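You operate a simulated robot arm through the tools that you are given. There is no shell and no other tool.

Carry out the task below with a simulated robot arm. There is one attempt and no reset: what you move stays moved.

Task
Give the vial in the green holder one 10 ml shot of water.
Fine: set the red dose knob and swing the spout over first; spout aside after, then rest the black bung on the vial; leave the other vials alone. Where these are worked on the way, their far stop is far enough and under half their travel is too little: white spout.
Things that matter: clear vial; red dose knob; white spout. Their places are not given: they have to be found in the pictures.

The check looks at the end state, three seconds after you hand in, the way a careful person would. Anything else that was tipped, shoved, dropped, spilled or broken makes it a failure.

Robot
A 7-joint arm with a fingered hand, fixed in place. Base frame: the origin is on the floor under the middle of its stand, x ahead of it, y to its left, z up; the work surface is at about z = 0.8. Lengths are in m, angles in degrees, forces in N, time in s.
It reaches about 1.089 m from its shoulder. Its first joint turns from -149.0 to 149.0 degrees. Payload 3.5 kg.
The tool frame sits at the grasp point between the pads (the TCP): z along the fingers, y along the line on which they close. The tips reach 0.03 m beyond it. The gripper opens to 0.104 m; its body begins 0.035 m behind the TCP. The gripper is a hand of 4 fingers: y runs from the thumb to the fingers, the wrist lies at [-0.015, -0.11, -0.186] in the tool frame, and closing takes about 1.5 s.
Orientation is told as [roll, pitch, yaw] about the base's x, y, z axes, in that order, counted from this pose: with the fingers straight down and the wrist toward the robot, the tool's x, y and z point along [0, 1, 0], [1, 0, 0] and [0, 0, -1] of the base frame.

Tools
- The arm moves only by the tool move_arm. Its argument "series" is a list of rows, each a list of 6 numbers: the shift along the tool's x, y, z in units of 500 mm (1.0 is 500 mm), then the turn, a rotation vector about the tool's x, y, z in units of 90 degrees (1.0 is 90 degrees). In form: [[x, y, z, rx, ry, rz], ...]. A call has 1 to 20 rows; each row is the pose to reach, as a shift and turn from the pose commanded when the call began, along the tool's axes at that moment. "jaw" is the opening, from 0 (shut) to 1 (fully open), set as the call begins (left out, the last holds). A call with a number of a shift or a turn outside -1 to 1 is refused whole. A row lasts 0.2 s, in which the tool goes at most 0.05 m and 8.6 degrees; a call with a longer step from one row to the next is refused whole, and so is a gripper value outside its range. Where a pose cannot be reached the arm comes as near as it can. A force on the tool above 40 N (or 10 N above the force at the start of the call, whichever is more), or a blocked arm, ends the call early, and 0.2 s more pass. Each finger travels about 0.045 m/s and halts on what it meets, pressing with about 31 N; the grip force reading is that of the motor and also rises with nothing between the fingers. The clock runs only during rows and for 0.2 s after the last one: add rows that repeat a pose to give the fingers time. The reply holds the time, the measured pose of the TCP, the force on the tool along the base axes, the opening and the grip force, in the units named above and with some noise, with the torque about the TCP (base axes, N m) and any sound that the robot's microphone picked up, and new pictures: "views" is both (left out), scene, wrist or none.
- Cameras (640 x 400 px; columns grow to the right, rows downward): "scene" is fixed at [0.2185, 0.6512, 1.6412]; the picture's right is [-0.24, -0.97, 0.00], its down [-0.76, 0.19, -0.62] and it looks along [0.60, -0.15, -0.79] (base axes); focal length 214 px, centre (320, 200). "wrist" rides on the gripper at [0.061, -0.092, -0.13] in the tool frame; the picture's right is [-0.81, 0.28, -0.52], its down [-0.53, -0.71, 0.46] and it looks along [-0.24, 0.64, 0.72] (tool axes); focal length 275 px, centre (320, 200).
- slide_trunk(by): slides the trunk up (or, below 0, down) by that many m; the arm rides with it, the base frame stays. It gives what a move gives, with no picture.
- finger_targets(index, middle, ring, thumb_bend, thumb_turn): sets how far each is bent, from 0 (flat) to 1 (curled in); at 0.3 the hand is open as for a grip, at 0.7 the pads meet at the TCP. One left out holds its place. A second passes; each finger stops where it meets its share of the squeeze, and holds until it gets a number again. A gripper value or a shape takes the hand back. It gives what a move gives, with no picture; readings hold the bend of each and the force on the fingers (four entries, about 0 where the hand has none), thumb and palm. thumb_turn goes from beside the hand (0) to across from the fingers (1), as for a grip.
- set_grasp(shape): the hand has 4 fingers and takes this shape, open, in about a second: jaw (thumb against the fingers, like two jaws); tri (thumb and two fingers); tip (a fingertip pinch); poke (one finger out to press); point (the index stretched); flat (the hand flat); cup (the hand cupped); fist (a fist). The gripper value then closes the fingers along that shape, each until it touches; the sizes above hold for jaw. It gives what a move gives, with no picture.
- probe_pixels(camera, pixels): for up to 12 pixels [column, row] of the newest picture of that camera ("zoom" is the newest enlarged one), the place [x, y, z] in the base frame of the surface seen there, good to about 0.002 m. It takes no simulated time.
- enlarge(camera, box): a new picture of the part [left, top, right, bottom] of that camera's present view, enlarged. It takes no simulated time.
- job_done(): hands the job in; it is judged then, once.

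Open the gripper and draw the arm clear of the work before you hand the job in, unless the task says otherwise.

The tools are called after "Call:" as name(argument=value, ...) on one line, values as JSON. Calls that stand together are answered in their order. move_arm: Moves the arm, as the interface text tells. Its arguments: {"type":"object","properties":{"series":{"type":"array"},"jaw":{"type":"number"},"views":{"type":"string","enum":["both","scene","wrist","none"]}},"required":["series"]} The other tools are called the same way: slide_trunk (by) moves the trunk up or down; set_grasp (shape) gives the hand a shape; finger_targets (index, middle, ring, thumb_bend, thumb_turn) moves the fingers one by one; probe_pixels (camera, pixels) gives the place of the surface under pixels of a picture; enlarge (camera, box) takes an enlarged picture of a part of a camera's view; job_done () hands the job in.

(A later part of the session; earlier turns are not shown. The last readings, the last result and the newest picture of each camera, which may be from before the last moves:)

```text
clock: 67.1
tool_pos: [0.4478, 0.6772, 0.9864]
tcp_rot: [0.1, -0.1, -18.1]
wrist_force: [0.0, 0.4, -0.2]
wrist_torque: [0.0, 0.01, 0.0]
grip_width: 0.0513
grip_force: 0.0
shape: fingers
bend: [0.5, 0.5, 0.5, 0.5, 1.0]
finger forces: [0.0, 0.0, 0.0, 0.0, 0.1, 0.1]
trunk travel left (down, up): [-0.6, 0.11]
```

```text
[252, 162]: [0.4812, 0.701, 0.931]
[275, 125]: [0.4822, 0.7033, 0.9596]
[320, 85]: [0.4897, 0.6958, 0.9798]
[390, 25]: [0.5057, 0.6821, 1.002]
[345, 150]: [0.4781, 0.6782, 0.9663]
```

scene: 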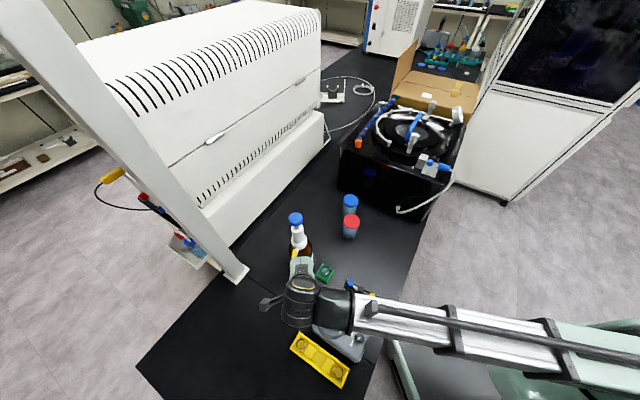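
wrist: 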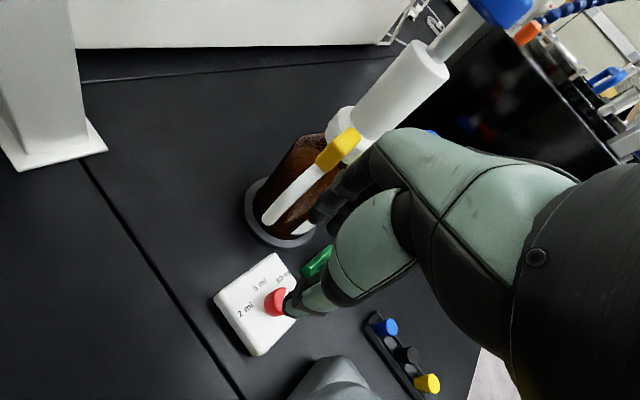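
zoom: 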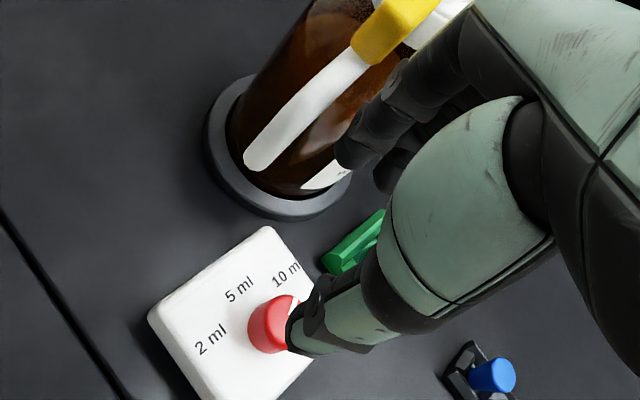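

The spout tip reads (0.481, 0.702), i.e. back at its original rest angle (≈144°). I slide away from it, rise, and travel to above the bung rack.

Call:
move_arm(series=[[-0.015, 0, 0, 0, 0, 0], [-0.03, 0, -0.02, 0, 0, 0], [-0.03, 0, -0.09, 0, 0, 0], [-0.03, 0, -0.17, 0, 0, 0], [-0.03, 0, -0.24, 0, 0, 0], [-0.09, 0.01, -0.25, 0, 0, 0], [-0.16, 0.02, -0.25, 0, 0, 0], [-0.24, 0.03, -0.25, 0, 0, 0], [-0.32, 0.04, -0.25, 0, 0, 0.01], [-0.39, 0.05, -0.25, 0, 0, 0.02], [-0.4514, 0.053, -0.25, 0, 0, 0.02], [-0.4514, 0.053, -0.25, 0, 0, 0.02]], views="both")

Call:
finger_targets(index=0.5, middle=1.0, ring=1.0, thumb_bend=0.5, thumb_turn=1.0)

Call:
enlarge(camera="scene", box=[260, 205, 360, 285])

Call:
enlarge(camera="wrist", box=[200, 220, 380, 380])

```text
clock: 69.7
tool_pos: [0.4032, 0.4511, 1.1113]
tcp_rot: [0.1, -0.2, -19.8]
wrist_force: [0.8, -0.3, -0.1]
wrist_torque: [0.0, -0.02, -0.02]
grip_width: 0.0515
grip_force: 0.0
shape: fingers
bend: [0.5, 0.5, 0.5, 0.5, 1.0]
finger forces: [0.1, 0.0, 0.1, 0.0, 0.1, 0.0]
trunk travel left (down, up): [-0.6, 0.11]
```

scene: 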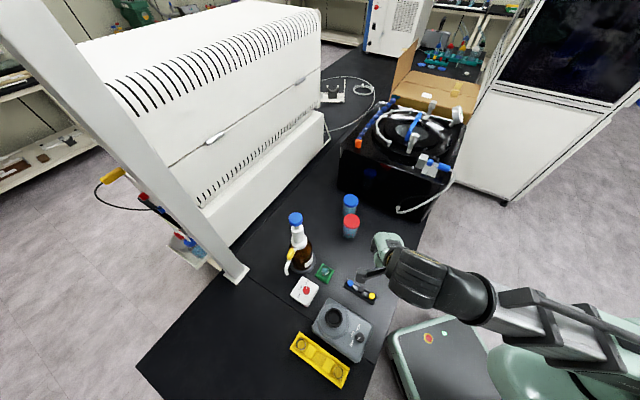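
wrist: 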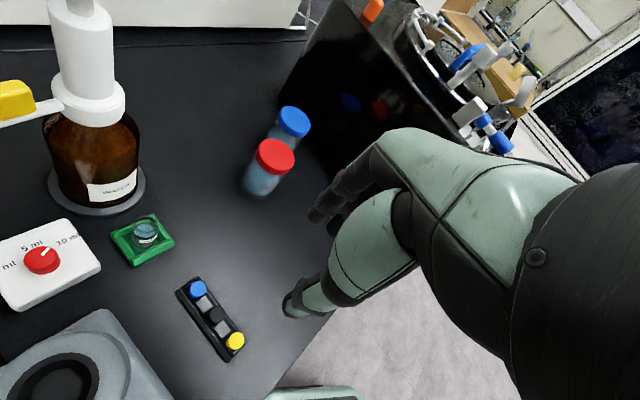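

```text
clock: 70.7
tool_pos: [0.4025, 0.4505, 1.1102]
tcp_rot: [0.2, -0.1, -20.0]
wrist_force: [0.4, -0.5, 0.3]
wrist_torque: [0.0, 0.02, -0.03]
grip_width: 0.0514
grip_force: 0.0
shape: fingers
bend: [0.5, 1.0, 1.0, 0.5, 1.0]
finger forces: [0.1, 0.0, 0.0, 0.0, 0.1, 0.0]
trunk travel left (down, up): [-0.6, 0.11]
```

```text
5.00 times, centred on (310, 245) of scene
```

zoom: 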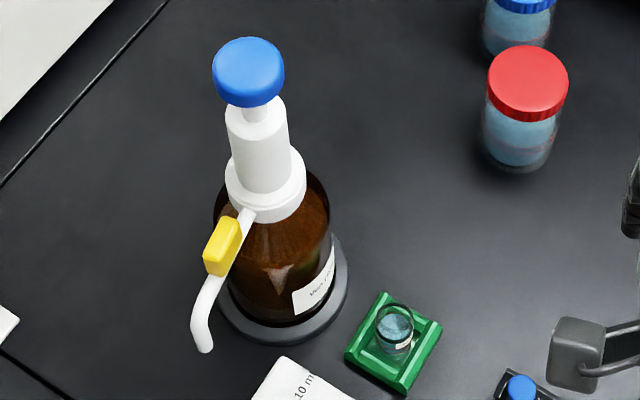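

```text
2.50 times, centred on (290, 300) of wrist
```

zoom: 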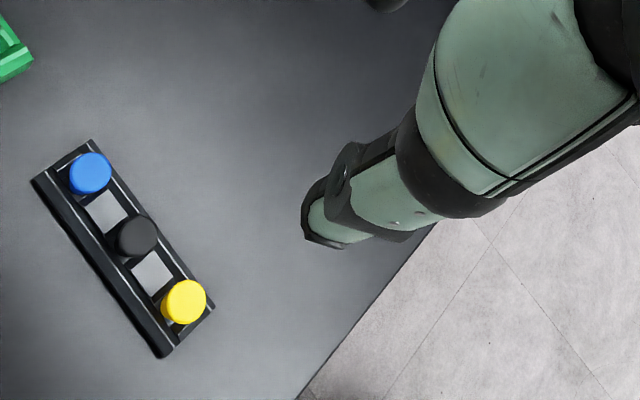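

The spout is back aside exactly as at the start. Now I measure the black bung closely from the wrist camera.

Call:
enlarge(camera="wrist", box=[170, 265, 260, 365])

Call:
probe_pixels(camera="zoom", pixels=[[320, 200]])

```text
4.00 times, centred on (215, 315) of wrist
```

zoom: 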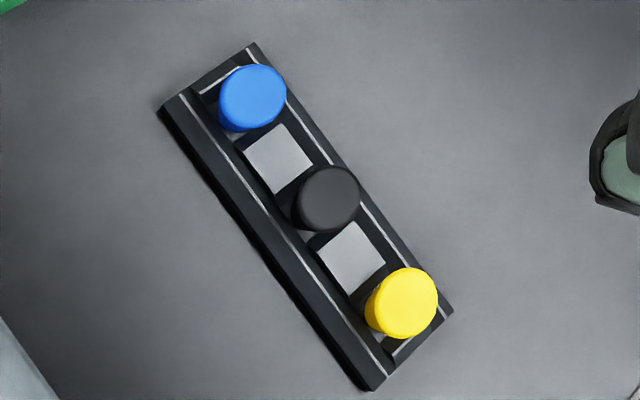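

```text
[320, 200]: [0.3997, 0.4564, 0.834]
```

Call:
probe_pixels(camera="zoom", pixels=[[329, 198], [303, 203], [354, 193], [327, 172], [330, 224], [253, 95], [407, 301], [280, 160], [350, 258], [255, 48], [375, 385], [170, 105]])

```text
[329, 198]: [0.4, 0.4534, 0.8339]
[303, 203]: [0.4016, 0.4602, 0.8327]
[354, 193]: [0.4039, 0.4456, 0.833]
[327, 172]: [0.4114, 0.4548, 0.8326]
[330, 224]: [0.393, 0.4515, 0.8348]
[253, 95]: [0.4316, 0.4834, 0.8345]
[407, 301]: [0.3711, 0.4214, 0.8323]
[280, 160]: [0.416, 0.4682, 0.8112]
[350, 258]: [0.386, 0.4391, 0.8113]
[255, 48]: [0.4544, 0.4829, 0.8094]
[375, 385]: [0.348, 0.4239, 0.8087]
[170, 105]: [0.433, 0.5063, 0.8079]
```

Black bung centre ≈(0.402, 0.453), top z≈0.8335; the TCP axis already lines up. I descend to z≈0.905 and check the alignment again.

Call:
move_arm(series=[[0.003, -0.002, 0.07, 0, 0, 0], [0.003, -0.002, 0.14, 0, 0, 0], [0.003, -0.002, 0.21, 0, 0, 0], [0.003, -0.002, 0.28, 0, 0, 0], [0.003, -0.002, 0.35, 0, 0, 0], [0.003, -0.002, 0.41, 0, 0, 0], [0.003, -0.002, 0.41, 0, 0, 0]], views="both")

Call:
enlarge(camera="wrist", box=[230, 200, 370, 330])

Call:
enlarge(camera="scene", box=[310, 240, 430, 350])

```text
clock: 72.3
tool_pos: [0.4032, 0.4544, 0.9047]
tcp_rot: [0.0, 0.0, -19.9]
wrist_force: [0.5, -0.4, -0.8]
wrist_torque: [-0.05, -0.01, 0.03]
grip_width: 0.0515
grip_force: 0.1
shape: fingers
bend: [0.5, 1.0, 1.0, 0.5, 1.0]
finger forces: [0.0, 0.1, 0.0, 0.1, 0.0, 0.0]
trunk travel left (down, up): [-0.6, 0.11]
```

scene: 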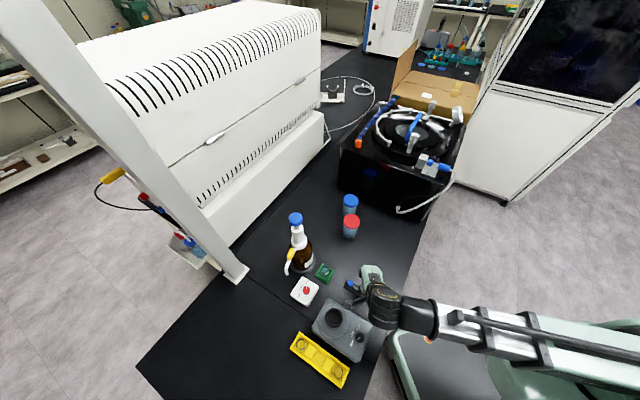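
wrist: 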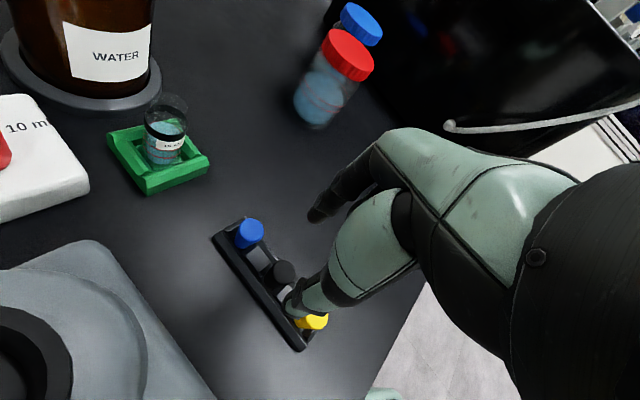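

```text
3.08 times, centred on (300, 265) of wrist
```

zoom: 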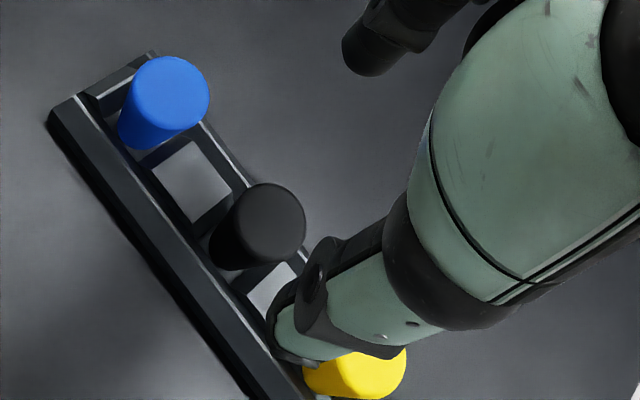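

```text
3.64 times, centred on (370, 295) of scene
```

zoom: 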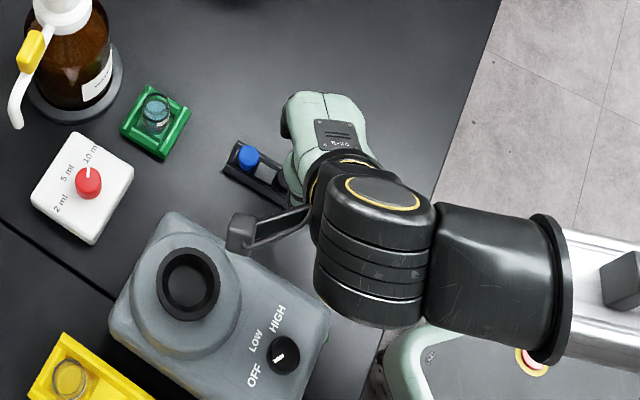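

I re-probe the bung's top rim from this close view to settle the last millimetres.

Call:
probe_pixels(camera="zoom", pixels=[[272, 222], [245, 235], [303, 215], [268, 187], [280, 258], [290, 195], [250, 205], [298, 240]])

Call:
move_arm(series=[[0, 0, 0, 0, 0, 0]], views="none")

```text
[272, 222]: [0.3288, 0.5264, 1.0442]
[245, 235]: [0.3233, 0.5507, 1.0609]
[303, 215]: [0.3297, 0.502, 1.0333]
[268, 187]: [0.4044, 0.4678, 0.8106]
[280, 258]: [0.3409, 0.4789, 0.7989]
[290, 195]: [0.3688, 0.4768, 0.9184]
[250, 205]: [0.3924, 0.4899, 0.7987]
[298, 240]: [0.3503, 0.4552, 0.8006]
```

```text
clock: 72.7
tool_pos: [0.4015, 0.4537, 0.9048]
tcp_rot: [0.1, -0.1, -19.9]
wrist_force: [0.6, 0.4, -0.1]
wrist_torque: [-0.06, -0.01, 0.04]
grip_width: 0.0516
grip_force: 0.0
shape: fingers
bend: [0.5, 1.0, 1.0, 0.5, 1.0]
finger forces: [0.0, 0.0, 0.0, 0.0, 0.0, 0.0]
trunk travel left (down, up): [-0.6, 0.11]
```

The newest zoom was the scene one; I redo the wrist enlargement and probe.

Call:
enlarge(camera="wrist", box=[250, 230, 330, 320])

Call:
probe_pixels(camera="zoom", pixels=[[320, 200], [290, 190], [250, 200], [332, 190], [285, 145], [300, 240], [330, 160]])

```text
4.44 times, centred on (290, 275) of wrist
```

zoom: 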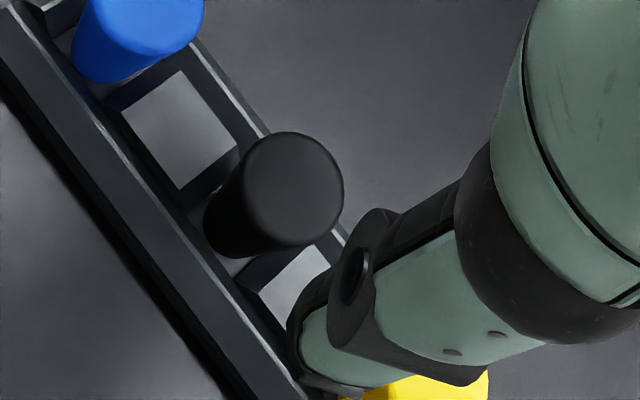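

```text
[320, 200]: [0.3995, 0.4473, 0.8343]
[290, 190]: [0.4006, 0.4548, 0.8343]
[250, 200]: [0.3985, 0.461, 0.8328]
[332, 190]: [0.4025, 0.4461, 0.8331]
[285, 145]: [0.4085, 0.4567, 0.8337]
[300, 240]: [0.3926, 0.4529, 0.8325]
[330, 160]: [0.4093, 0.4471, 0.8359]
```

Probes put the bung centre at ≈(0.4008, 0.454) and the TCP is at ≈(0.402, 0.454), good enough for a symmetric pinch. I lower to z≈0.848 with the fingers straddling it.

Call:
move_arm(series=[[0, -0.001, 0.03, 0, 0, 0], [0, -0.002, 0.06, 0, 0, 0], [0, -0.002, 0.085, 0, 0, 0], [0, -0.002, 0.1, 0, 0, 0], [0, -0.002, 0.113, 0, 0, 0], [0, -0.002, 0.113, 0, 0, 0]], views="both")

Call:
enlarge(camera="wrist", box=[250, 190, 370, 310])

```text
clock: 74.1
tool_pos: [0.4016, 0.4553, 0.849]
tcp_rot: [0.1, -0.1, -19.9]
wrist_force: [0.5, 0.4, -1.1]
wrist_torque: [-0.05, -0.02, 0.02]
grip_width: 0.0515
grip_force: 0.0
shape: fingers
bend: [0.5, 1.0, 1.0, 0.5, 1.0]
finger forces: [0.0, 0.0, 0.0, 0.0, 0.0, 0.0]
trunk travel left (down, up): [-0.6, 0.11]
```

scene: 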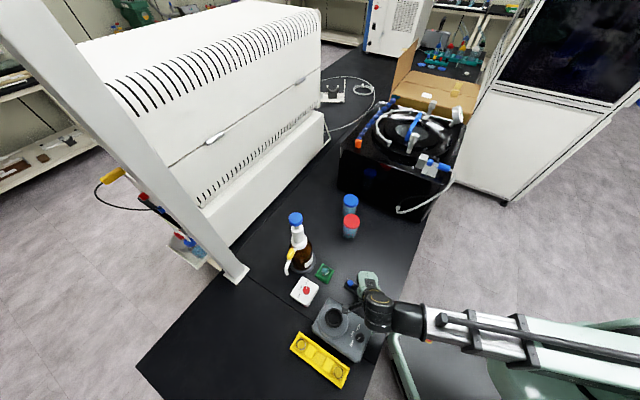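
wrist: 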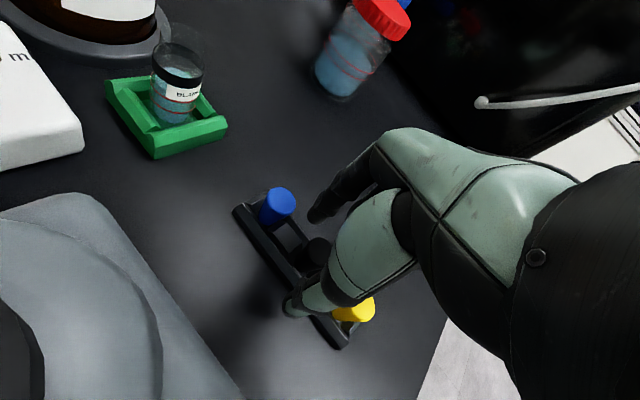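

```text
3.33 times, centred on (310, 250) of wrist
```

zoom: 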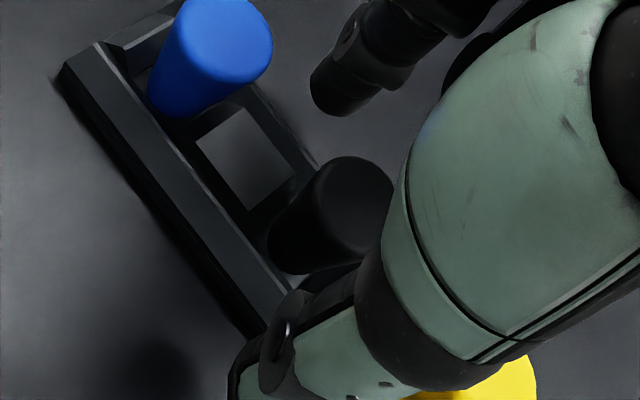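

The black bung (zoom 345,205) sits between index tip and thumb, blue and yellow are clear. I close evenly in steps.

Call:
finger_targets(index=0.59, thumb_bend=0.59)

Call:
finger_targets(index=0.62, thumb_bend=0.62)

Call:
enlarge(camera="wrist", box=[250, 190, 370, 310])

```text
clock: 75.1
tool_pos: [0.4023, 0.4553, 0.8497]
tcp_rot: [0.1, 0.0, -19.9]
wrist_force: [-0.3, 0.1, 0.5]
wrist_torque: [0.02, -0.05, -0.01]
grip_width: 0.0293
grip_force: 0.1
shape: fingers
bend: [0.59, 1.0, 1.0, 0.59, 1.0]
finger forces: [0.0, 0.0, 0.0, 0.0, 0.0, 0.0]
trunk travel left (down, up): [-0.6, 0.11]
```

```text
clock: 76.1
tool_pos: [0.404, 0.4553, 0.8494]
tcp_rot: [0.0, -0.1, -19.9]
wrist_force: [0.4, 0.1, 0.3]
wrist_torque: [-0.02, 0.01, -0.02]
grip_width: 0.0214
grip_force: 0.0
shape: fingers
bend: [0.62, 1.0, 1.0, 0.62, 1.0]
finger forces: [0.0, 0.1, 0.0, 0.0, 0.0, 0.0]
trunk travel left (down, up): [-0.6, 0.11]
```

```text
3.33 times, centred on (310, 250) of wrist
```

zoom: 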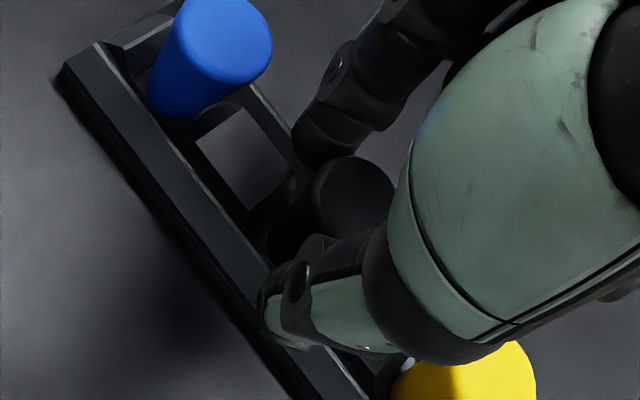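

Nearly in contact at 21 mm width. I close further to grip and watch the forces.

Call:
finger_targets(index=0.65, thumb_bend=0.65)

Call:
finger_targets(index=0.7, thumb_bend=0.7)

Call:
enlarge(camera="wrist", box=[250, 190, 370, 310])

```text
clock: 77.1
tool_pos: [0.4032, 0.4556, 0.8501]
tcp_rot: [0.1, -0.2, -19.8]
wrist_force: [0.2, -0.2, 0.3]
wrist_torque: [0.0, 0.0, -0.02]
grip_width: 0.0154
grip_force: 0.6
shape: fingers
bend: [0.64, 1.0, 1.0, 0.64, 1.0]
finger forces: [0.4, 0.0, 0.1, 0.0, 0.4, 0.0]
trunk travel left (down, up): [-0.6, 0.11]
```

```text
clock: 78.1
tool_pos: [0.4032, 0.4553, 0.8498]
tcp_rot: [0.1, -0.1, -19.8]
wrist_force: [1.3, 0.0, 0.8]
wrist_torque: [0.03, 0.01, -0.01]
grip_width: 0.0125
grip_force: 3.2
shape: fingers
bend: [0.65, 1.0, 1.0, 0.66, 1.0]
finger forces: [2.8, 0.0, 0.1, 0.0, 3.1, 0.0]
trunk travel left (down, up): [-0.6, 0.11]
```

```text
3.33 times, centred on (310, 250) of wrist
```

zoom: 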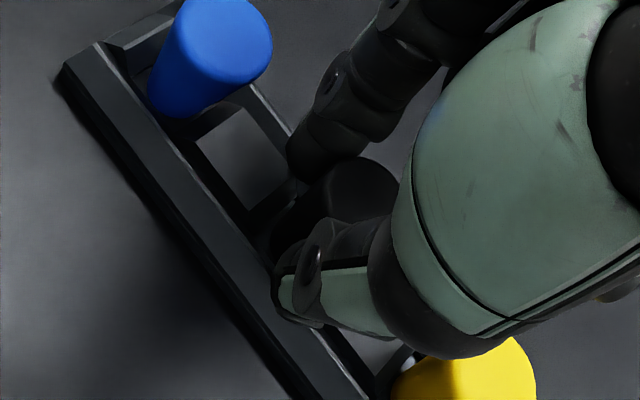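

Gripped with about 3 N on each side, below the wider top. I squeeze slightly more and lift straight up 60 mm.

Call:
finger_targets(index=0.74, thumb_bend=0.74)

Call:
move_arm(series=[[0, 0, -0.015, 0, 0, 0], [0, 0, -0.03, 0, 0, 0], [0, 0, -0.06, 0, 0, 0], [0, 0, -0.09, 0, 0, 0], [0, 0, -0.12, 0, 0, 0], [0, 0, -0.12, 0, 0, 0]], views="both")

Call:
enlarge(camera="wrist", box=[240, 180, 400, 320])

```text
clock: 79.1
tool_pos: [0.4023, 0.4566, 0.8489]
tcp_rot: [0.2, -0.1, -19.9]
wrist_force: [-0.3, 0.4, -0.1]
wrist_torque: [-0.03, 0.0, 0.0]
grip_width: 0.0002
grip_force: 0.0
shape: fingers
bend: [0.73, 1.0, 1.0, 0.72, 1.0]
finger forces: [0.0, 0.0, 0.0, 0.0, 0.0, 0.0]
trunk travel left (down, up): [-0.6, 0.11]
```

```text
clock: 80.5
tool_pos: [0.402, 0.4553, 0.911]
tcp_rot: [0.1, -0.1, -19.9]
wrist_force: [0.1, -0.4, 0.2]
wrist_torque: [0.02, -0.03, 0.02]
grip_width: 0.0
grip_force: 0.0
shape: fingers
bend: [0.73, 1.0, 1.0, 0.72, 1.0]
finger forces: [0.0, 0.1, 0.0, 0.0, 0.0, 0.1]
trunk travel left (down, up): [-0.6, 0.11]
```

scene: 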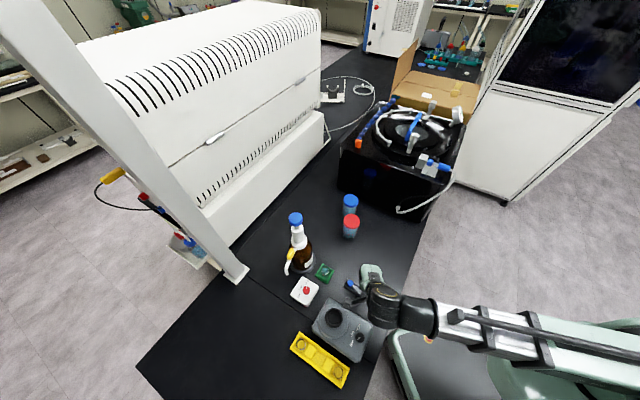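
wrist: 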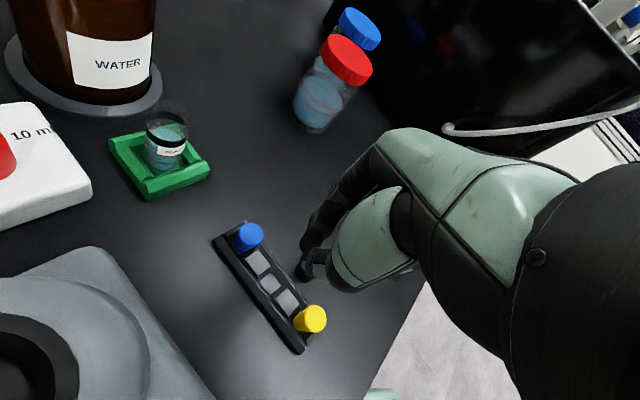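

```text
2.86 times, centred on (320, 250) of wrist
```

zoom: 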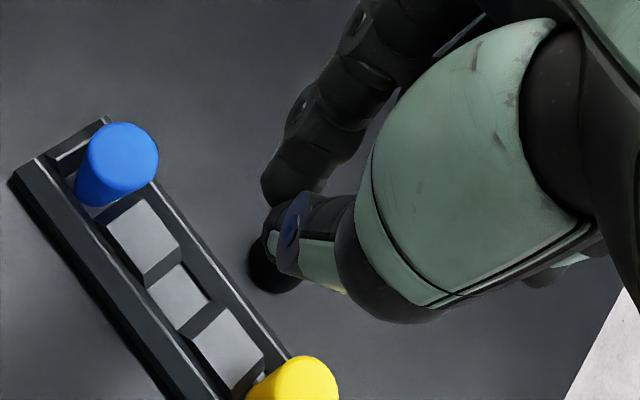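

Something changed: the fingers closed fully and the rack slot is empty, with a dark round shape near the thumb at zoom (270,270). I look closely for the black bung.

Call:
enlarge(camera="wrist", box=[270, 220, 350, 300])

Call:
probe_pixels(camera="zoom", pixels=[[130, 240], [180, 260], [150, 290], [110, 220], [200, 300], [160, 200], [230, 200], [300, 220], [120, 270], [200, 150]])

Call:
enlarge(camera="scene", box=[330, 255, 410, 325])

```text
5.00 times, centred on (310, 260) of wrist
```

zoom: 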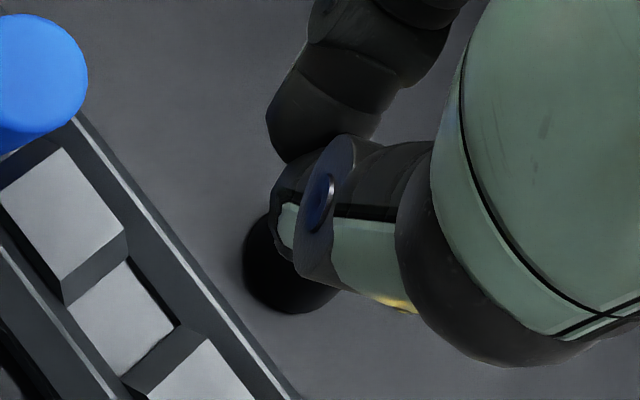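

```text
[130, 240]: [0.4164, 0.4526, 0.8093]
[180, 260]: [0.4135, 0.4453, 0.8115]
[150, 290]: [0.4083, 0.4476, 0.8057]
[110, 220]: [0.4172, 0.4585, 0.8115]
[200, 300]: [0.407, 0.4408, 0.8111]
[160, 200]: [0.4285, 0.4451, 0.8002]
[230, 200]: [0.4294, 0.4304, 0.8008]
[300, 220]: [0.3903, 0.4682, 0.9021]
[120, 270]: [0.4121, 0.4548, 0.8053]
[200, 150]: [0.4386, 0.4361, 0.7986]
```

```text
5.71 times, centred on (370, 290) of scene
```

zoom: 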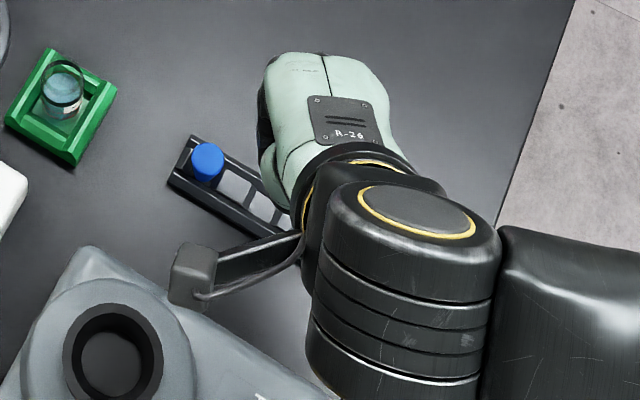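

I probe the dark round object just below the thumb.

Call:
enlarge(camera="wrist", box=[290, 240, 330, 290])

Call:
probe_pixels(camera="zoom", pixels=[[200, 230], [230, 290], [280, 320], [330, 310], [180, 200], [260, 270], [160, 230], [300, 345], [200, 160], [260, 180], [320, 200]])

```text
8.00 times, centred on (310, 265) of wrist
```

zoom: 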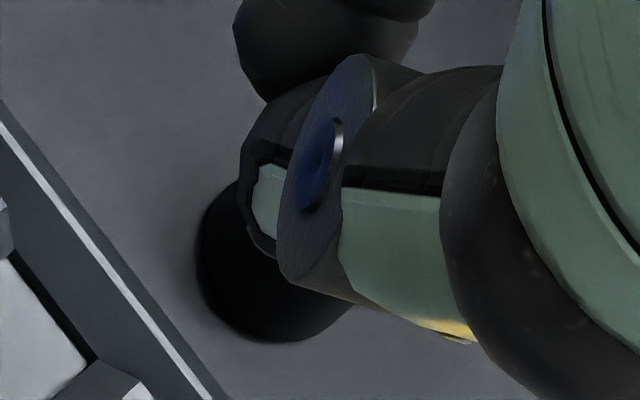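

```text
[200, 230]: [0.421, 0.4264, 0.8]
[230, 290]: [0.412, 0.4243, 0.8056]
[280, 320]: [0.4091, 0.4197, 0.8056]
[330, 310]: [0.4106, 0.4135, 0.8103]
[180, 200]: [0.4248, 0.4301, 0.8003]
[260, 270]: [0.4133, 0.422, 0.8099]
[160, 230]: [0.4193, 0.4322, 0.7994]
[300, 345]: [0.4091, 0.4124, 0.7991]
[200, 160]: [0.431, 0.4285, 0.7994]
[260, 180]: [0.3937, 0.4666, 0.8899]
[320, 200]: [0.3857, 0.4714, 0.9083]
```

The black bung popped out and lies on the table at about (0.413, 0.421), beside the rack. I raise the hand and back off to see how it lies.

Call:
move_arm(series=[[0, 0, -0.06, 0, 0, 0], [0, 0, -0.12, 0, 0, 0], [0, 0, -0.18, 0, 0, 0], [0, 0, -0.24, 0, 0, 0], [0, 0, -0.3, 0, 0, 0], [0, 0, -0.36, 0, 0, 0], [0, 0, -0.36, 0, 0, 0]], views="both")

Call:
enlarge(camera="wrist", box=[170, 260, 290, 370])

Call:
enlarge(camera="scene", box=[330, 255, 410, 325])

```text
clock: 82.1
tool_pos: [0.4032, 0.4554, 1.0922]
tcp_rot: [0.1, 0.0, -19.8]
wrist_force: [-1.2, 0.4, 0.5]
wrist_torque: [0.01, 0.0, -0.03]
grip_width: 0.0002
grip_force: 0.2
shape: fingers
bend: [0.73, 1.0, 1.0, 0.72, 1.0]
finger forces: [0.0, 0.0, 0.1, 0.0, 0.1, 0.1]
trunk travel left (down, up): [-0.6, 0.11]
```

scene: 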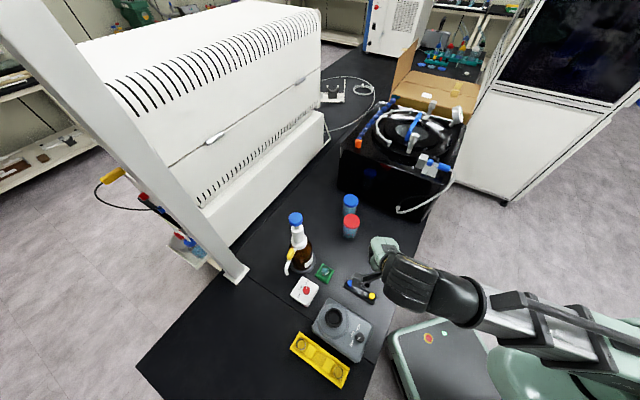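
wrist: 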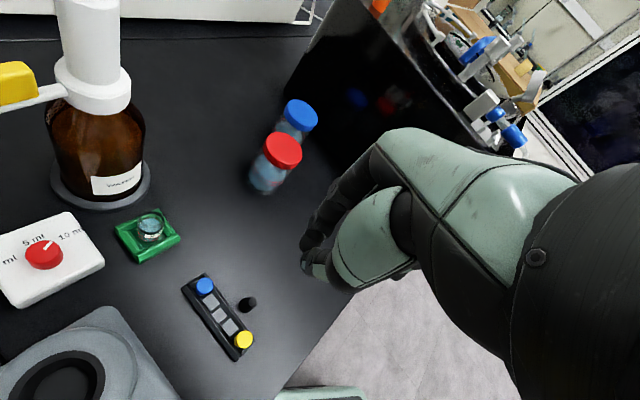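

```text
3.64 times, centred on (230, 315) of wrist
```

zoom: 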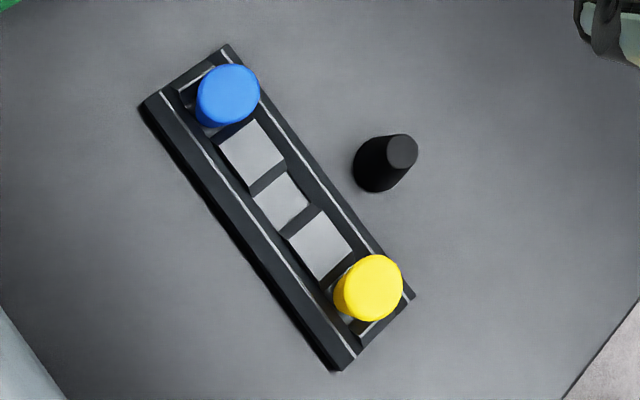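

```text
5.71 times, centred on (370, 290) of scene
```

zoom: 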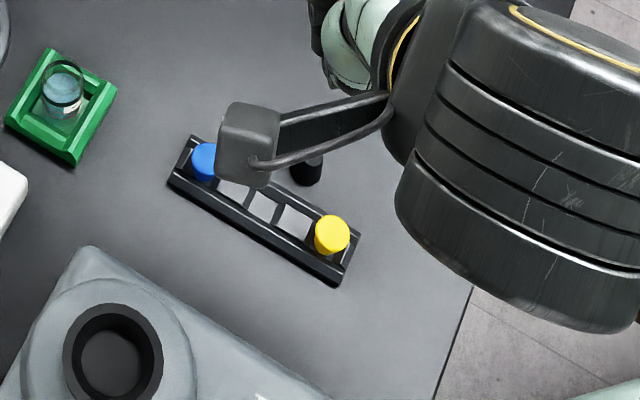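

The bung landed upside down (narrow end up) right beside the rack. I measure it and the nearby table edge precisely before planning a regrasp.

Call:
enlarge(camera="wrist", box=[215, 275, 275, 335])

Call:
probe_pixels(camera="zoom", pixels=[[320, 200]])

Call:
probe_pixels(camera="scene", pixels=[[400, 280], [408, 262], [392, 310], [396, 305], [420, 230], [350, 222], [351, 235], [350, 203], [385, 250], [395, 300]])

```text
6.67 times, centred on (245, 305) of wrist
```

zoom: 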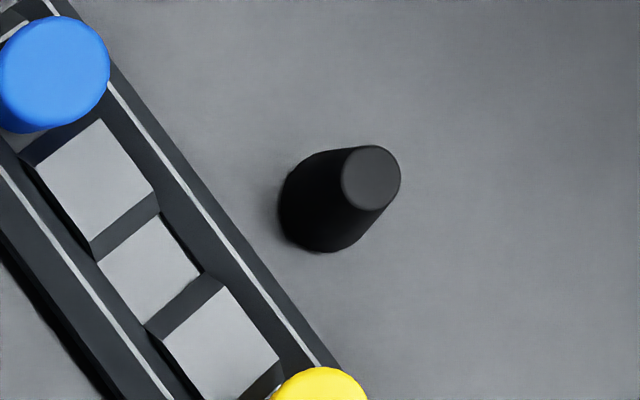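

```text
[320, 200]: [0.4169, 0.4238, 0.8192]
```

```text
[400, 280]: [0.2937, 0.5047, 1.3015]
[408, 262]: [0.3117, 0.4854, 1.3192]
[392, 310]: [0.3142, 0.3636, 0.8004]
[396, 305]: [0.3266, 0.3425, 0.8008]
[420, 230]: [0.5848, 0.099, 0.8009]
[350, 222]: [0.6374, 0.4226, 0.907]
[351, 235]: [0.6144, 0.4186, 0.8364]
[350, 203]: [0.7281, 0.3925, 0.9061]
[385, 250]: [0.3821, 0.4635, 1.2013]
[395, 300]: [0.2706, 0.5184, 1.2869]
```

Call:
probe_pixels(camera="zoom", pixels=[[371, 178], [345, 180], [397, 178], [371, 150], [371, 207], [300, 215], [330, 240], [290, 180], [285, 225], [330, 150], [360, 225], [340, 355]])

```text
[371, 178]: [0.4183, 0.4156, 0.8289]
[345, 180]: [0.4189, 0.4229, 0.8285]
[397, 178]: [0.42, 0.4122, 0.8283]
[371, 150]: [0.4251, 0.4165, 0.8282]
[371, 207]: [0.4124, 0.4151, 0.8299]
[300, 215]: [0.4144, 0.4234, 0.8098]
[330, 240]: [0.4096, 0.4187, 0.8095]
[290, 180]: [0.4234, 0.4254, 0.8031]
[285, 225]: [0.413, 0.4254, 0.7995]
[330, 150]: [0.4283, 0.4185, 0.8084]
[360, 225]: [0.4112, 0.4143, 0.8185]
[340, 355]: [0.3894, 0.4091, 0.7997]
```

The inverted bung stands at (0.419, 0.4165), height ≈28 mm, wide end down. To set it narrow-end-down I'll need a regrasp with a strongly rolled hand, so I first test in free air whether the arm can reach such a pose; first yaw to +20°.

Call:
move_arm(series=[[0, 0, 0, 0, 0, -0.09], [0, 0, 0, 0, 0, -0.18], [0, 0, 0, 0, 0, -0.27], [0, 0, 0, 0, 0, -0.36], [0, 0, 0, 0, 0, -0.4444], [0, 0, 0, 0, 0, -0.4444]], views="none")

Call:
move_arm(series=[[0, 0.02, 0, 0, 0.08, 0], [0, 0.05, 0, 0, 0.16, 0], [0, 0.08, 0, 0, 0.24, 0], [0, 0.1, 0, 0, 0.32, 0], [0, 0.1, 0, 0, 0.4, 0], [0, 0.1, 0, 0, 0.48, 0], [0, 0.1, 0, 0, 0.56, 0], [0, 0.1, 0, 0, 0.64, 0], [0, 0.1, 0, 0, 0.72, 0], [0, 0.1, 0, 0, 0.8, 0], [0, 0.1, 0, 0, 0.84, 0], [0, 0.1, 0, 0, 0.84, 0]], views="both")

```text
clock: 83.5
tool_pos: [0.4021, 0.4551, 1.0901]
tcp_rot: [0.0, -0.1, 20.1]
wrist_force: [-0.6, -0.9, -0.2]
wrist_torque: [0.0, 0.01, -0.03]
grip_width: 0.0
grip_force: 0.0
shape: fingers
bend: [0.73, 1.0, 1.0, 0.72, 1.0]
finger forces: [0.1, 0.0, 0.0, 0.0, 0.0, 0.1]
trunk travel left (down, up): [-0.6, 0.11]
```

```text
clock: 86.1
tool_pos: [0.4496, 0.4726, 1.0899]
tcp_rot: [75.6, -0.1, 20.1]
wrist_force: [0.8, -0.1, 0.1]
wrist_torque: [-0.02, 0.0, 0.01]
grip_width: 0.0002
grip_force: 0.1
shape: fingers
bend: [0.73, 1.0, 1.0, 0.72, 1.0]
finger forces: [0.0, 0.1, 0.1, 0.0, 0.0, 0.0]
trunk travel left (down, up): [-0.6, 0.11]
```

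scene: 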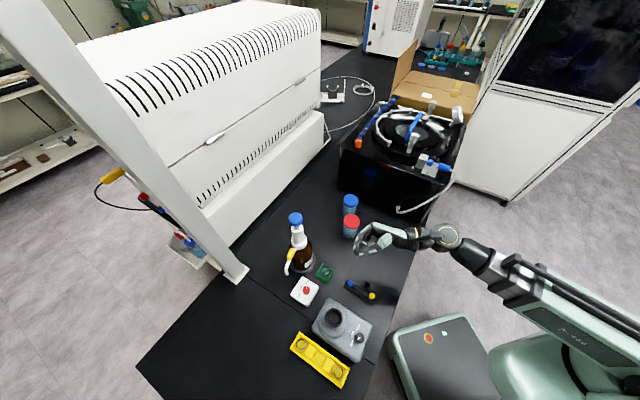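
wrist: 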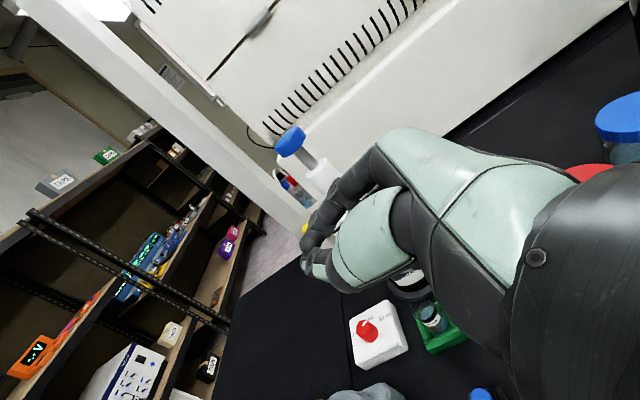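

The roll of 75° is reachable without strain. I check the height of the robot's own deck (scene (430,340)) that a low forearm would pass over.

Call:
probe_pixels(camera="scene", pixels=[[430, 338], [470, 345], [440, 380], [400, 345], [500, 360], [560, 370], [480, 255], [520, 280], [580, 310], [445, 237], [410, 240], [375, 240]])

```text
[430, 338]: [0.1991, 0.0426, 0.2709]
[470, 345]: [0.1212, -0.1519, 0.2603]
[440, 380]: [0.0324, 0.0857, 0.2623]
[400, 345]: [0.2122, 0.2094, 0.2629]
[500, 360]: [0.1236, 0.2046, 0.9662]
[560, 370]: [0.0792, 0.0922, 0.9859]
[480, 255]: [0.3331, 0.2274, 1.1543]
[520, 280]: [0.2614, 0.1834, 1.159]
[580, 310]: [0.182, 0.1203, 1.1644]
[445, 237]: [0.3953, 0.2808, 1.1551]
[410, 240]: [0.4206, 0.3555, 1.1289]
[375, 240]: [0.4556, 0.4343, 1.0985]
```

The deck is far below (z≈0.26), but the forearm runs level with the wrist, so I raise the trunk fully to give the forearm more clearance in low poses.

Call:
slide_trunk(by=0.1)

Call:
move_arm(series=[[0, 0, 0, 0, -0.08, 0], [0, 0, 0, 0, -0.16, 0], [0, 0, 0, 0, -0.24, 0], [0, 0, 0, 0, -0.32, 0], [0, 0, 0, 0, -0.4, 0], [0, 0, 0, 0, -0.48, 0], [0, 0, 0, 0, -0.56, 0], [0, 0, 0, 0, -0.64, 0], [0, 0, 0, 0, -0.72, 0], [0, 0, 0, 0, -0.8, 0], [0, 0, 0, 0, -0.84, 0], [0, 0, 0, 0, -0.84, 0]], views="scene")

```text
clock: 87.4
tool_pos: [0.4488, 0.473, 1.1913]
tcp_rot: [75.6, -0.1, 20.0]
wrist_force: [1.0, 0.3, -0.2]
wrist_torque: [-0.02, 0.01, 0.0]
grip_width: 0.0
grip_force: 0.1
shape: fingers
bend: [0.73, 1.0, 1.0, 0.72, 1.0]
finger forces: [0.0, 0.0, 0.1, 0.1, 0.0, 0.1]
trunk travel left (down, up): [-0.7, 0.01]
```

```text
clock: 90.0
tool_pos: [0.4495, 0.4723, 1.1902]
tcp_rot: [-0.2, -0.2, 20.3]
wrist_force: [0.4, 0.4, 0.0]
wrist_torque: [0.0, 0.0, 0.01]
grip_width: 0.0002
grip_force: 0.1
shape: fingers
bend: [0.73, 1.0, 1.0, 0.72, 1.0]
finger forces: [0.1, 0.1, 0.0, 0.1, 0.1, 0.0]
trunk travel left (down, up): [-0.7, 0.01]
```

scene: 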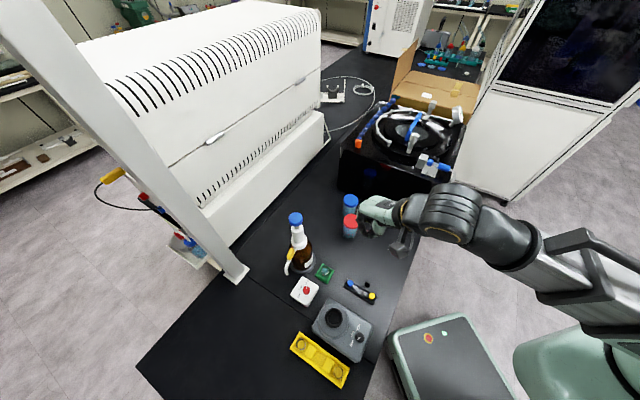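

Back to a vertical hand. I set index, middle and thumb half open (ring curled) for a steadier three-finger grip and move above the inverted bung with yaw ≈38°.

Call:
finger_targets(index=0.5, middle=0.5, ring=1.0, thumb_bend=0.5, thumb_turn=1.0)

Call:
move_arm(series=[[-0.016, -0.02, 0.05, 0, 0, -0.05], [-0.032, -0.04, 0.12, 0, 0, -0.1], [-0.048, -0.06, 0.19, 0, 0, -0.15], [-0.064, -0.08, 0.26, 0, 0, -0.198], [-0.0779, -0.0975, 0.33, 0, 0, -0.198], [-0.0779, -0.0975, 0.38, 0, 0, -0.198], [-0.0779, -0.0975, 0.38, 0, 0, -0.198]], views="both")

Call:
enlarge(camera="wrist", box=[200, 220, 340, 360])

```text
clock: 91.0
tool_pos: [0.4497, 0.4735, 1.1909]
tcp_rot: [0.0, -0.1, 20.1]
wrist_force: [0.4, -0.5, 0.1]
wrist_torque: [0.01, -0.01, -0.01]
grip_width: 0.0515
grip_force: 0.0
shape: fingers
bend: [0.5, 0.5, 1.0, 0.5, 1.0]
finger forces: [0.0, 0.0, 0.0, 0.0, 0.1, 0.0]
trunk travel left (down, up): [-0.7, 0.01]
```

```text
clock: 92.6
tool_pos: [0.4166, 0.4196, 1.0011]
tcp_rot: [0.1, -0.1, 38.0]
wrist_force: [0.1, 1.2, 0.5]
wrist_torque: [-0.01, -0.01, 0.0]
grip_width: 0.0516
grip_force: 0.1
shape: fingers
bend: [0.5, 0.5, 1.0, 0.5, 1.0]
finger forces: [0.1, 0.0, 0.0, 0.1, 0.0, 0.1]
trunk travel left (down, up): [-0.7, 0.01]
```

scene: 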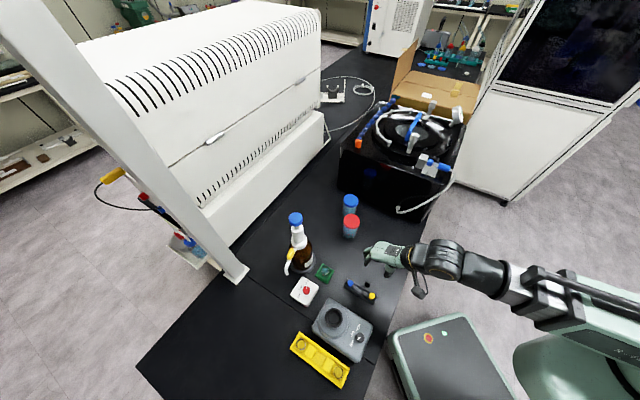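
wrist: 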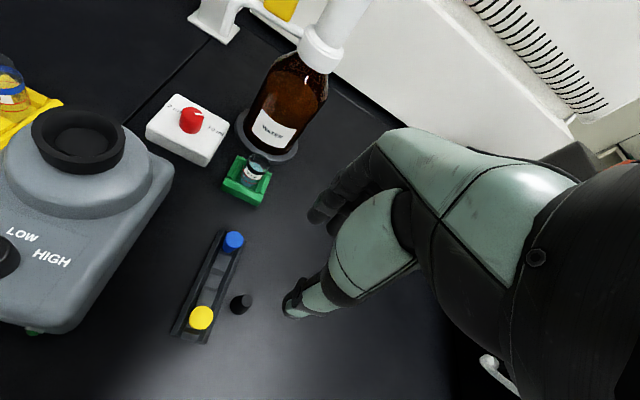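

```text
2.86 times, centred on (270, 290) of wrist
```

zoom: 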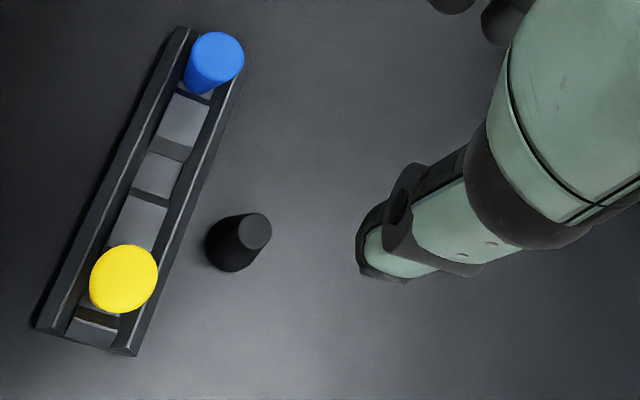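

I re-measure the standing bung from this angle.

Call:
enlarge(camera="wrist", box=[220, 280, 265, 325])

Call:
probe_pixels(camera="zoom", pixels=[[355, 170], [320, 200], [330, 180], [385, 165], [355, 140], [360, 210], [260, 220], [300, 270], [270, 170], [235, 215]])

```text
8.89 times, centred on (242, 302) of wrist
```

zoom: 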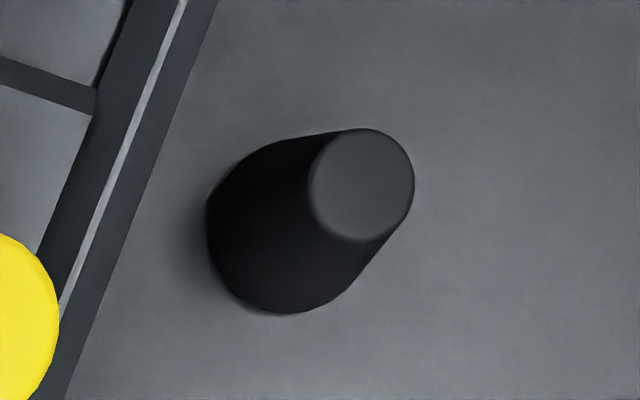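

```text
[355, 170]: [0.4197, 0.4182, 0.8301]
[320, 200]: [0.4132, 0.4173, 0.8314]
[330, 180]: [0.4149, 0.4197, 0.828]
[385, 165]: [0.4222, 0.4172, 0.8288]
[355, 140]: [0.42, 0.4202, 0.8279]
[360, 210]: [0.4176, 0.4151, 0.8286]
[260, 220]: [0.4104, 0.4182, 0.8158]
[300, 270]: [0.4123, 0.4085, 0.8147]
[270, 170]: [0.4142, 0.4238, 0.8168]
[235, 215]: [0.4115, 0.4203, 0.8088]
```

Bung centre (0.4185, 0.417), narrow top ≈16 mm. The TCP is where I want it; I descend to z≈0.87 first.

Call:
move_arm(series=[[0, 0, 0.06, 0, 0, 0], [0, 0, 0.12, 0, 0, 0], [0, 0, 0.18, 0, 0, 0], [0, 0, 0.23, 0, 0, 0], [0, 0, 0.262, 0, 0, 0], [0, 0, 0.262, 0, 0, 0]], views="both")

Call:
enlarge(camera="wrist", box=[230, 180, 390, 320])

```text
clock: 94.0
tool_pos: [0.4168, 0.4185, 0.87]
tcp_rot: [0.0, -0.1, 38.0]
wrist_force: [-0.1, -0.6, -0.3]
wrist_torque: [-0.04, -0.01, -0.01]
grip_width: 0.0517
grip_force: 0.0
shape: fingers
bend: [0.5, 0.5, 1.0, 0.5, 1.0]
finger forces: [0.0, 0.0, 0.0, 0.0, 0.0, 0.1]
trunk travel left (down, up): [-0.7, 0.01]
```

scene: 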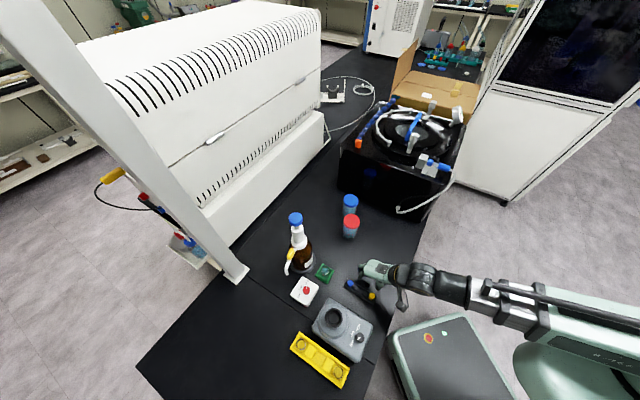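
wrist: 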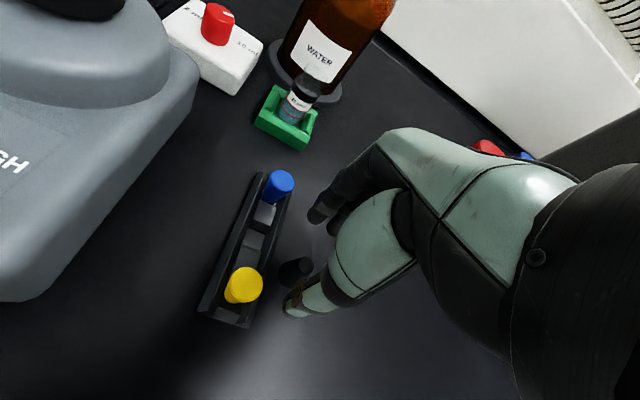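

```text
2.86 times, centred on (310, 250) of wrist
```

zoom: 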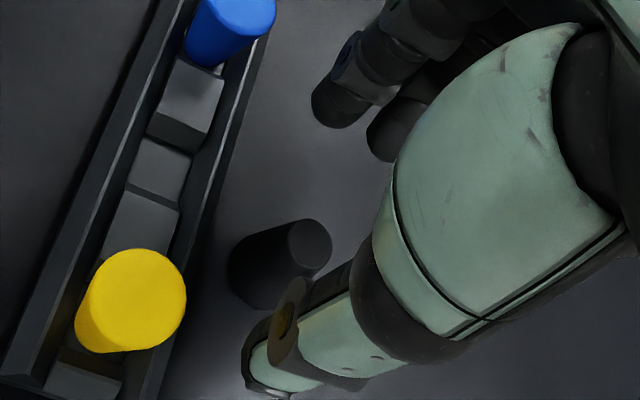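

The bung is between the two fingers and the thumb. I lower to z≈0.84 and close in even steps.

Call:
move_arm(series=[[0, 0, 0.02, 0, 0, 0], [0, 0, 0.04, 0, 0, 0], [0, 0, 0.058, 0, 0, 0], [0, 0, 0.058, 0, 0, 0]], views="wrist")

Call:
finger_targets(index=0.59, middle=0.59, thumb_bend=0.59)

Call:
finger_targets(index=0.62, middle=0.62, thumb_bend=0.62)

Call:
enlarge(camera="wrist", box=[230, 180, 390, 320])

```text
clock: 95.0
tool_pos: [0.4157, 0.4197, 0.8401]
tcp_rot: [0.0, -0.1, 38.1]
wrist_force: [0.6, -0.1, 0.0]
wrist_torque: [0.0, 0.02, -0.03]
grip_width: 0.0517
grip_force: 0.1
shape: fingers
bend: [0.5, 0.5, 1.0, 0.5, 1.0]
finger forces: [0.1, 0.1, 0.0, 0.0, 0.0, 0.1]
trunk travel left (down, up): [-0.7, 0.01]
```

wrist: 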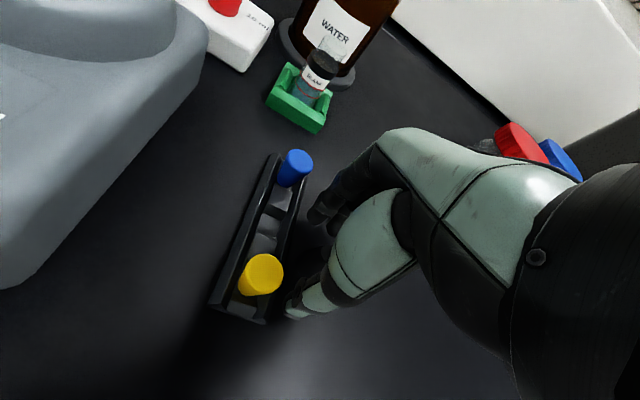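

```text
clock: 96.0
tool_pos: [0.4166, 0.4202, 0.8404]
tcp_rot: [0.0, -0.1, 38.1]
wrist_force: [-0.1, -0.5, 0.4]
wrist_torque: [-0.01, -0.02, 0.02]
grip_width: 0.0292
grip_force: 0.1
shape: fingers
bend: [0.59, 0.59, 1.0, 0.59, 1.0]
finger forces: [0.0, 0.1, 0.0, 0.0, 0.0, 0.0]
trunk travel left (down, up): [-0.7, 0.01]
```

```text
clock: 97.0
tool_pos: [0.4179, 0.4204, 0.839]
tcp_rot: [0.0, -0.1, 37.9]
wrist_force: [0.0, 0.2, -0.1]
wrist_torque: [0.03, -0.02, 0.03]
grip_width: 0.021
grip_force: 0.1
shape: fingers
bend: [0.62, 0.62, 1.0, 0.62, 1.0]
finger forces: [0.0, 0.0, 0.0, 0.1, 0.0, 0.0]
trunk travel left (down, up): [-0.7, 0.01]
```

```text
2.86 times, centred on (310, 250) of wrist
```

zoom: 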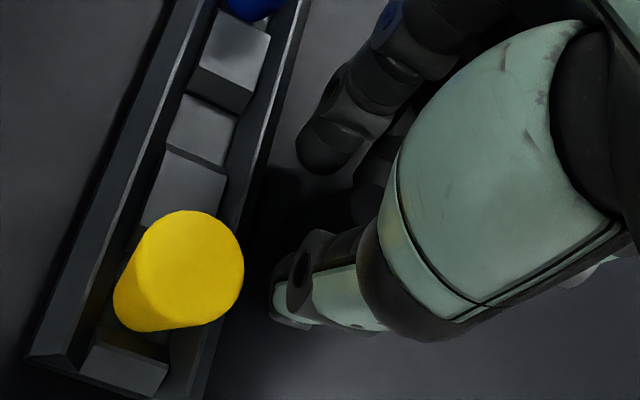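

No contact yet; I keep closing in small steps.

Call:
finger_targets(index=0.64, middle=0.64, thumb_bend=0.64)

Call:
finger_targets(index=0.66, middle=0.66, thumb_bend=0.66)

```text
clock: 98.0
tool_pos: [0.4166, 0.4203, 0.8401]
tcp_rot: [0.0, -0.1, 38.0]
wrist_force: [-0.2, 0.1, -0.5]
wrist_torque: [-0.02, 0.03, 0.03]
grip_width: 0.0167
grip_force: 0.1
shape: fingers
bend: [0.64, 0.64, 1.0, 0.64, 1.0]
finger forces: [0.0, 0.0, 0.0, 0.1, 0.0, 0.1]
trunk travel left (down, up): [-0.7, 0.01]
```

```text
clock: 99.0
tool_pos: [0.4169, 0.4203, 0.8399]
tcp_rot: [0.0, -0.1, 38.0]
wrist_force: [-0.6, -0.3, -0.5]
wrist_torque: [0.0, -0.04, 0.0]
grip_width: 0.0127
grip_force: 1.0
shape: fingers
bend: [0.66, 0.65, 1.0, 0.65, 1.0]
finger forces: [0.1, 0.9, 0.0, 0.0, 0.8, 0.0]
trunk travel left (down, up): [-0.7, 0.01]
```

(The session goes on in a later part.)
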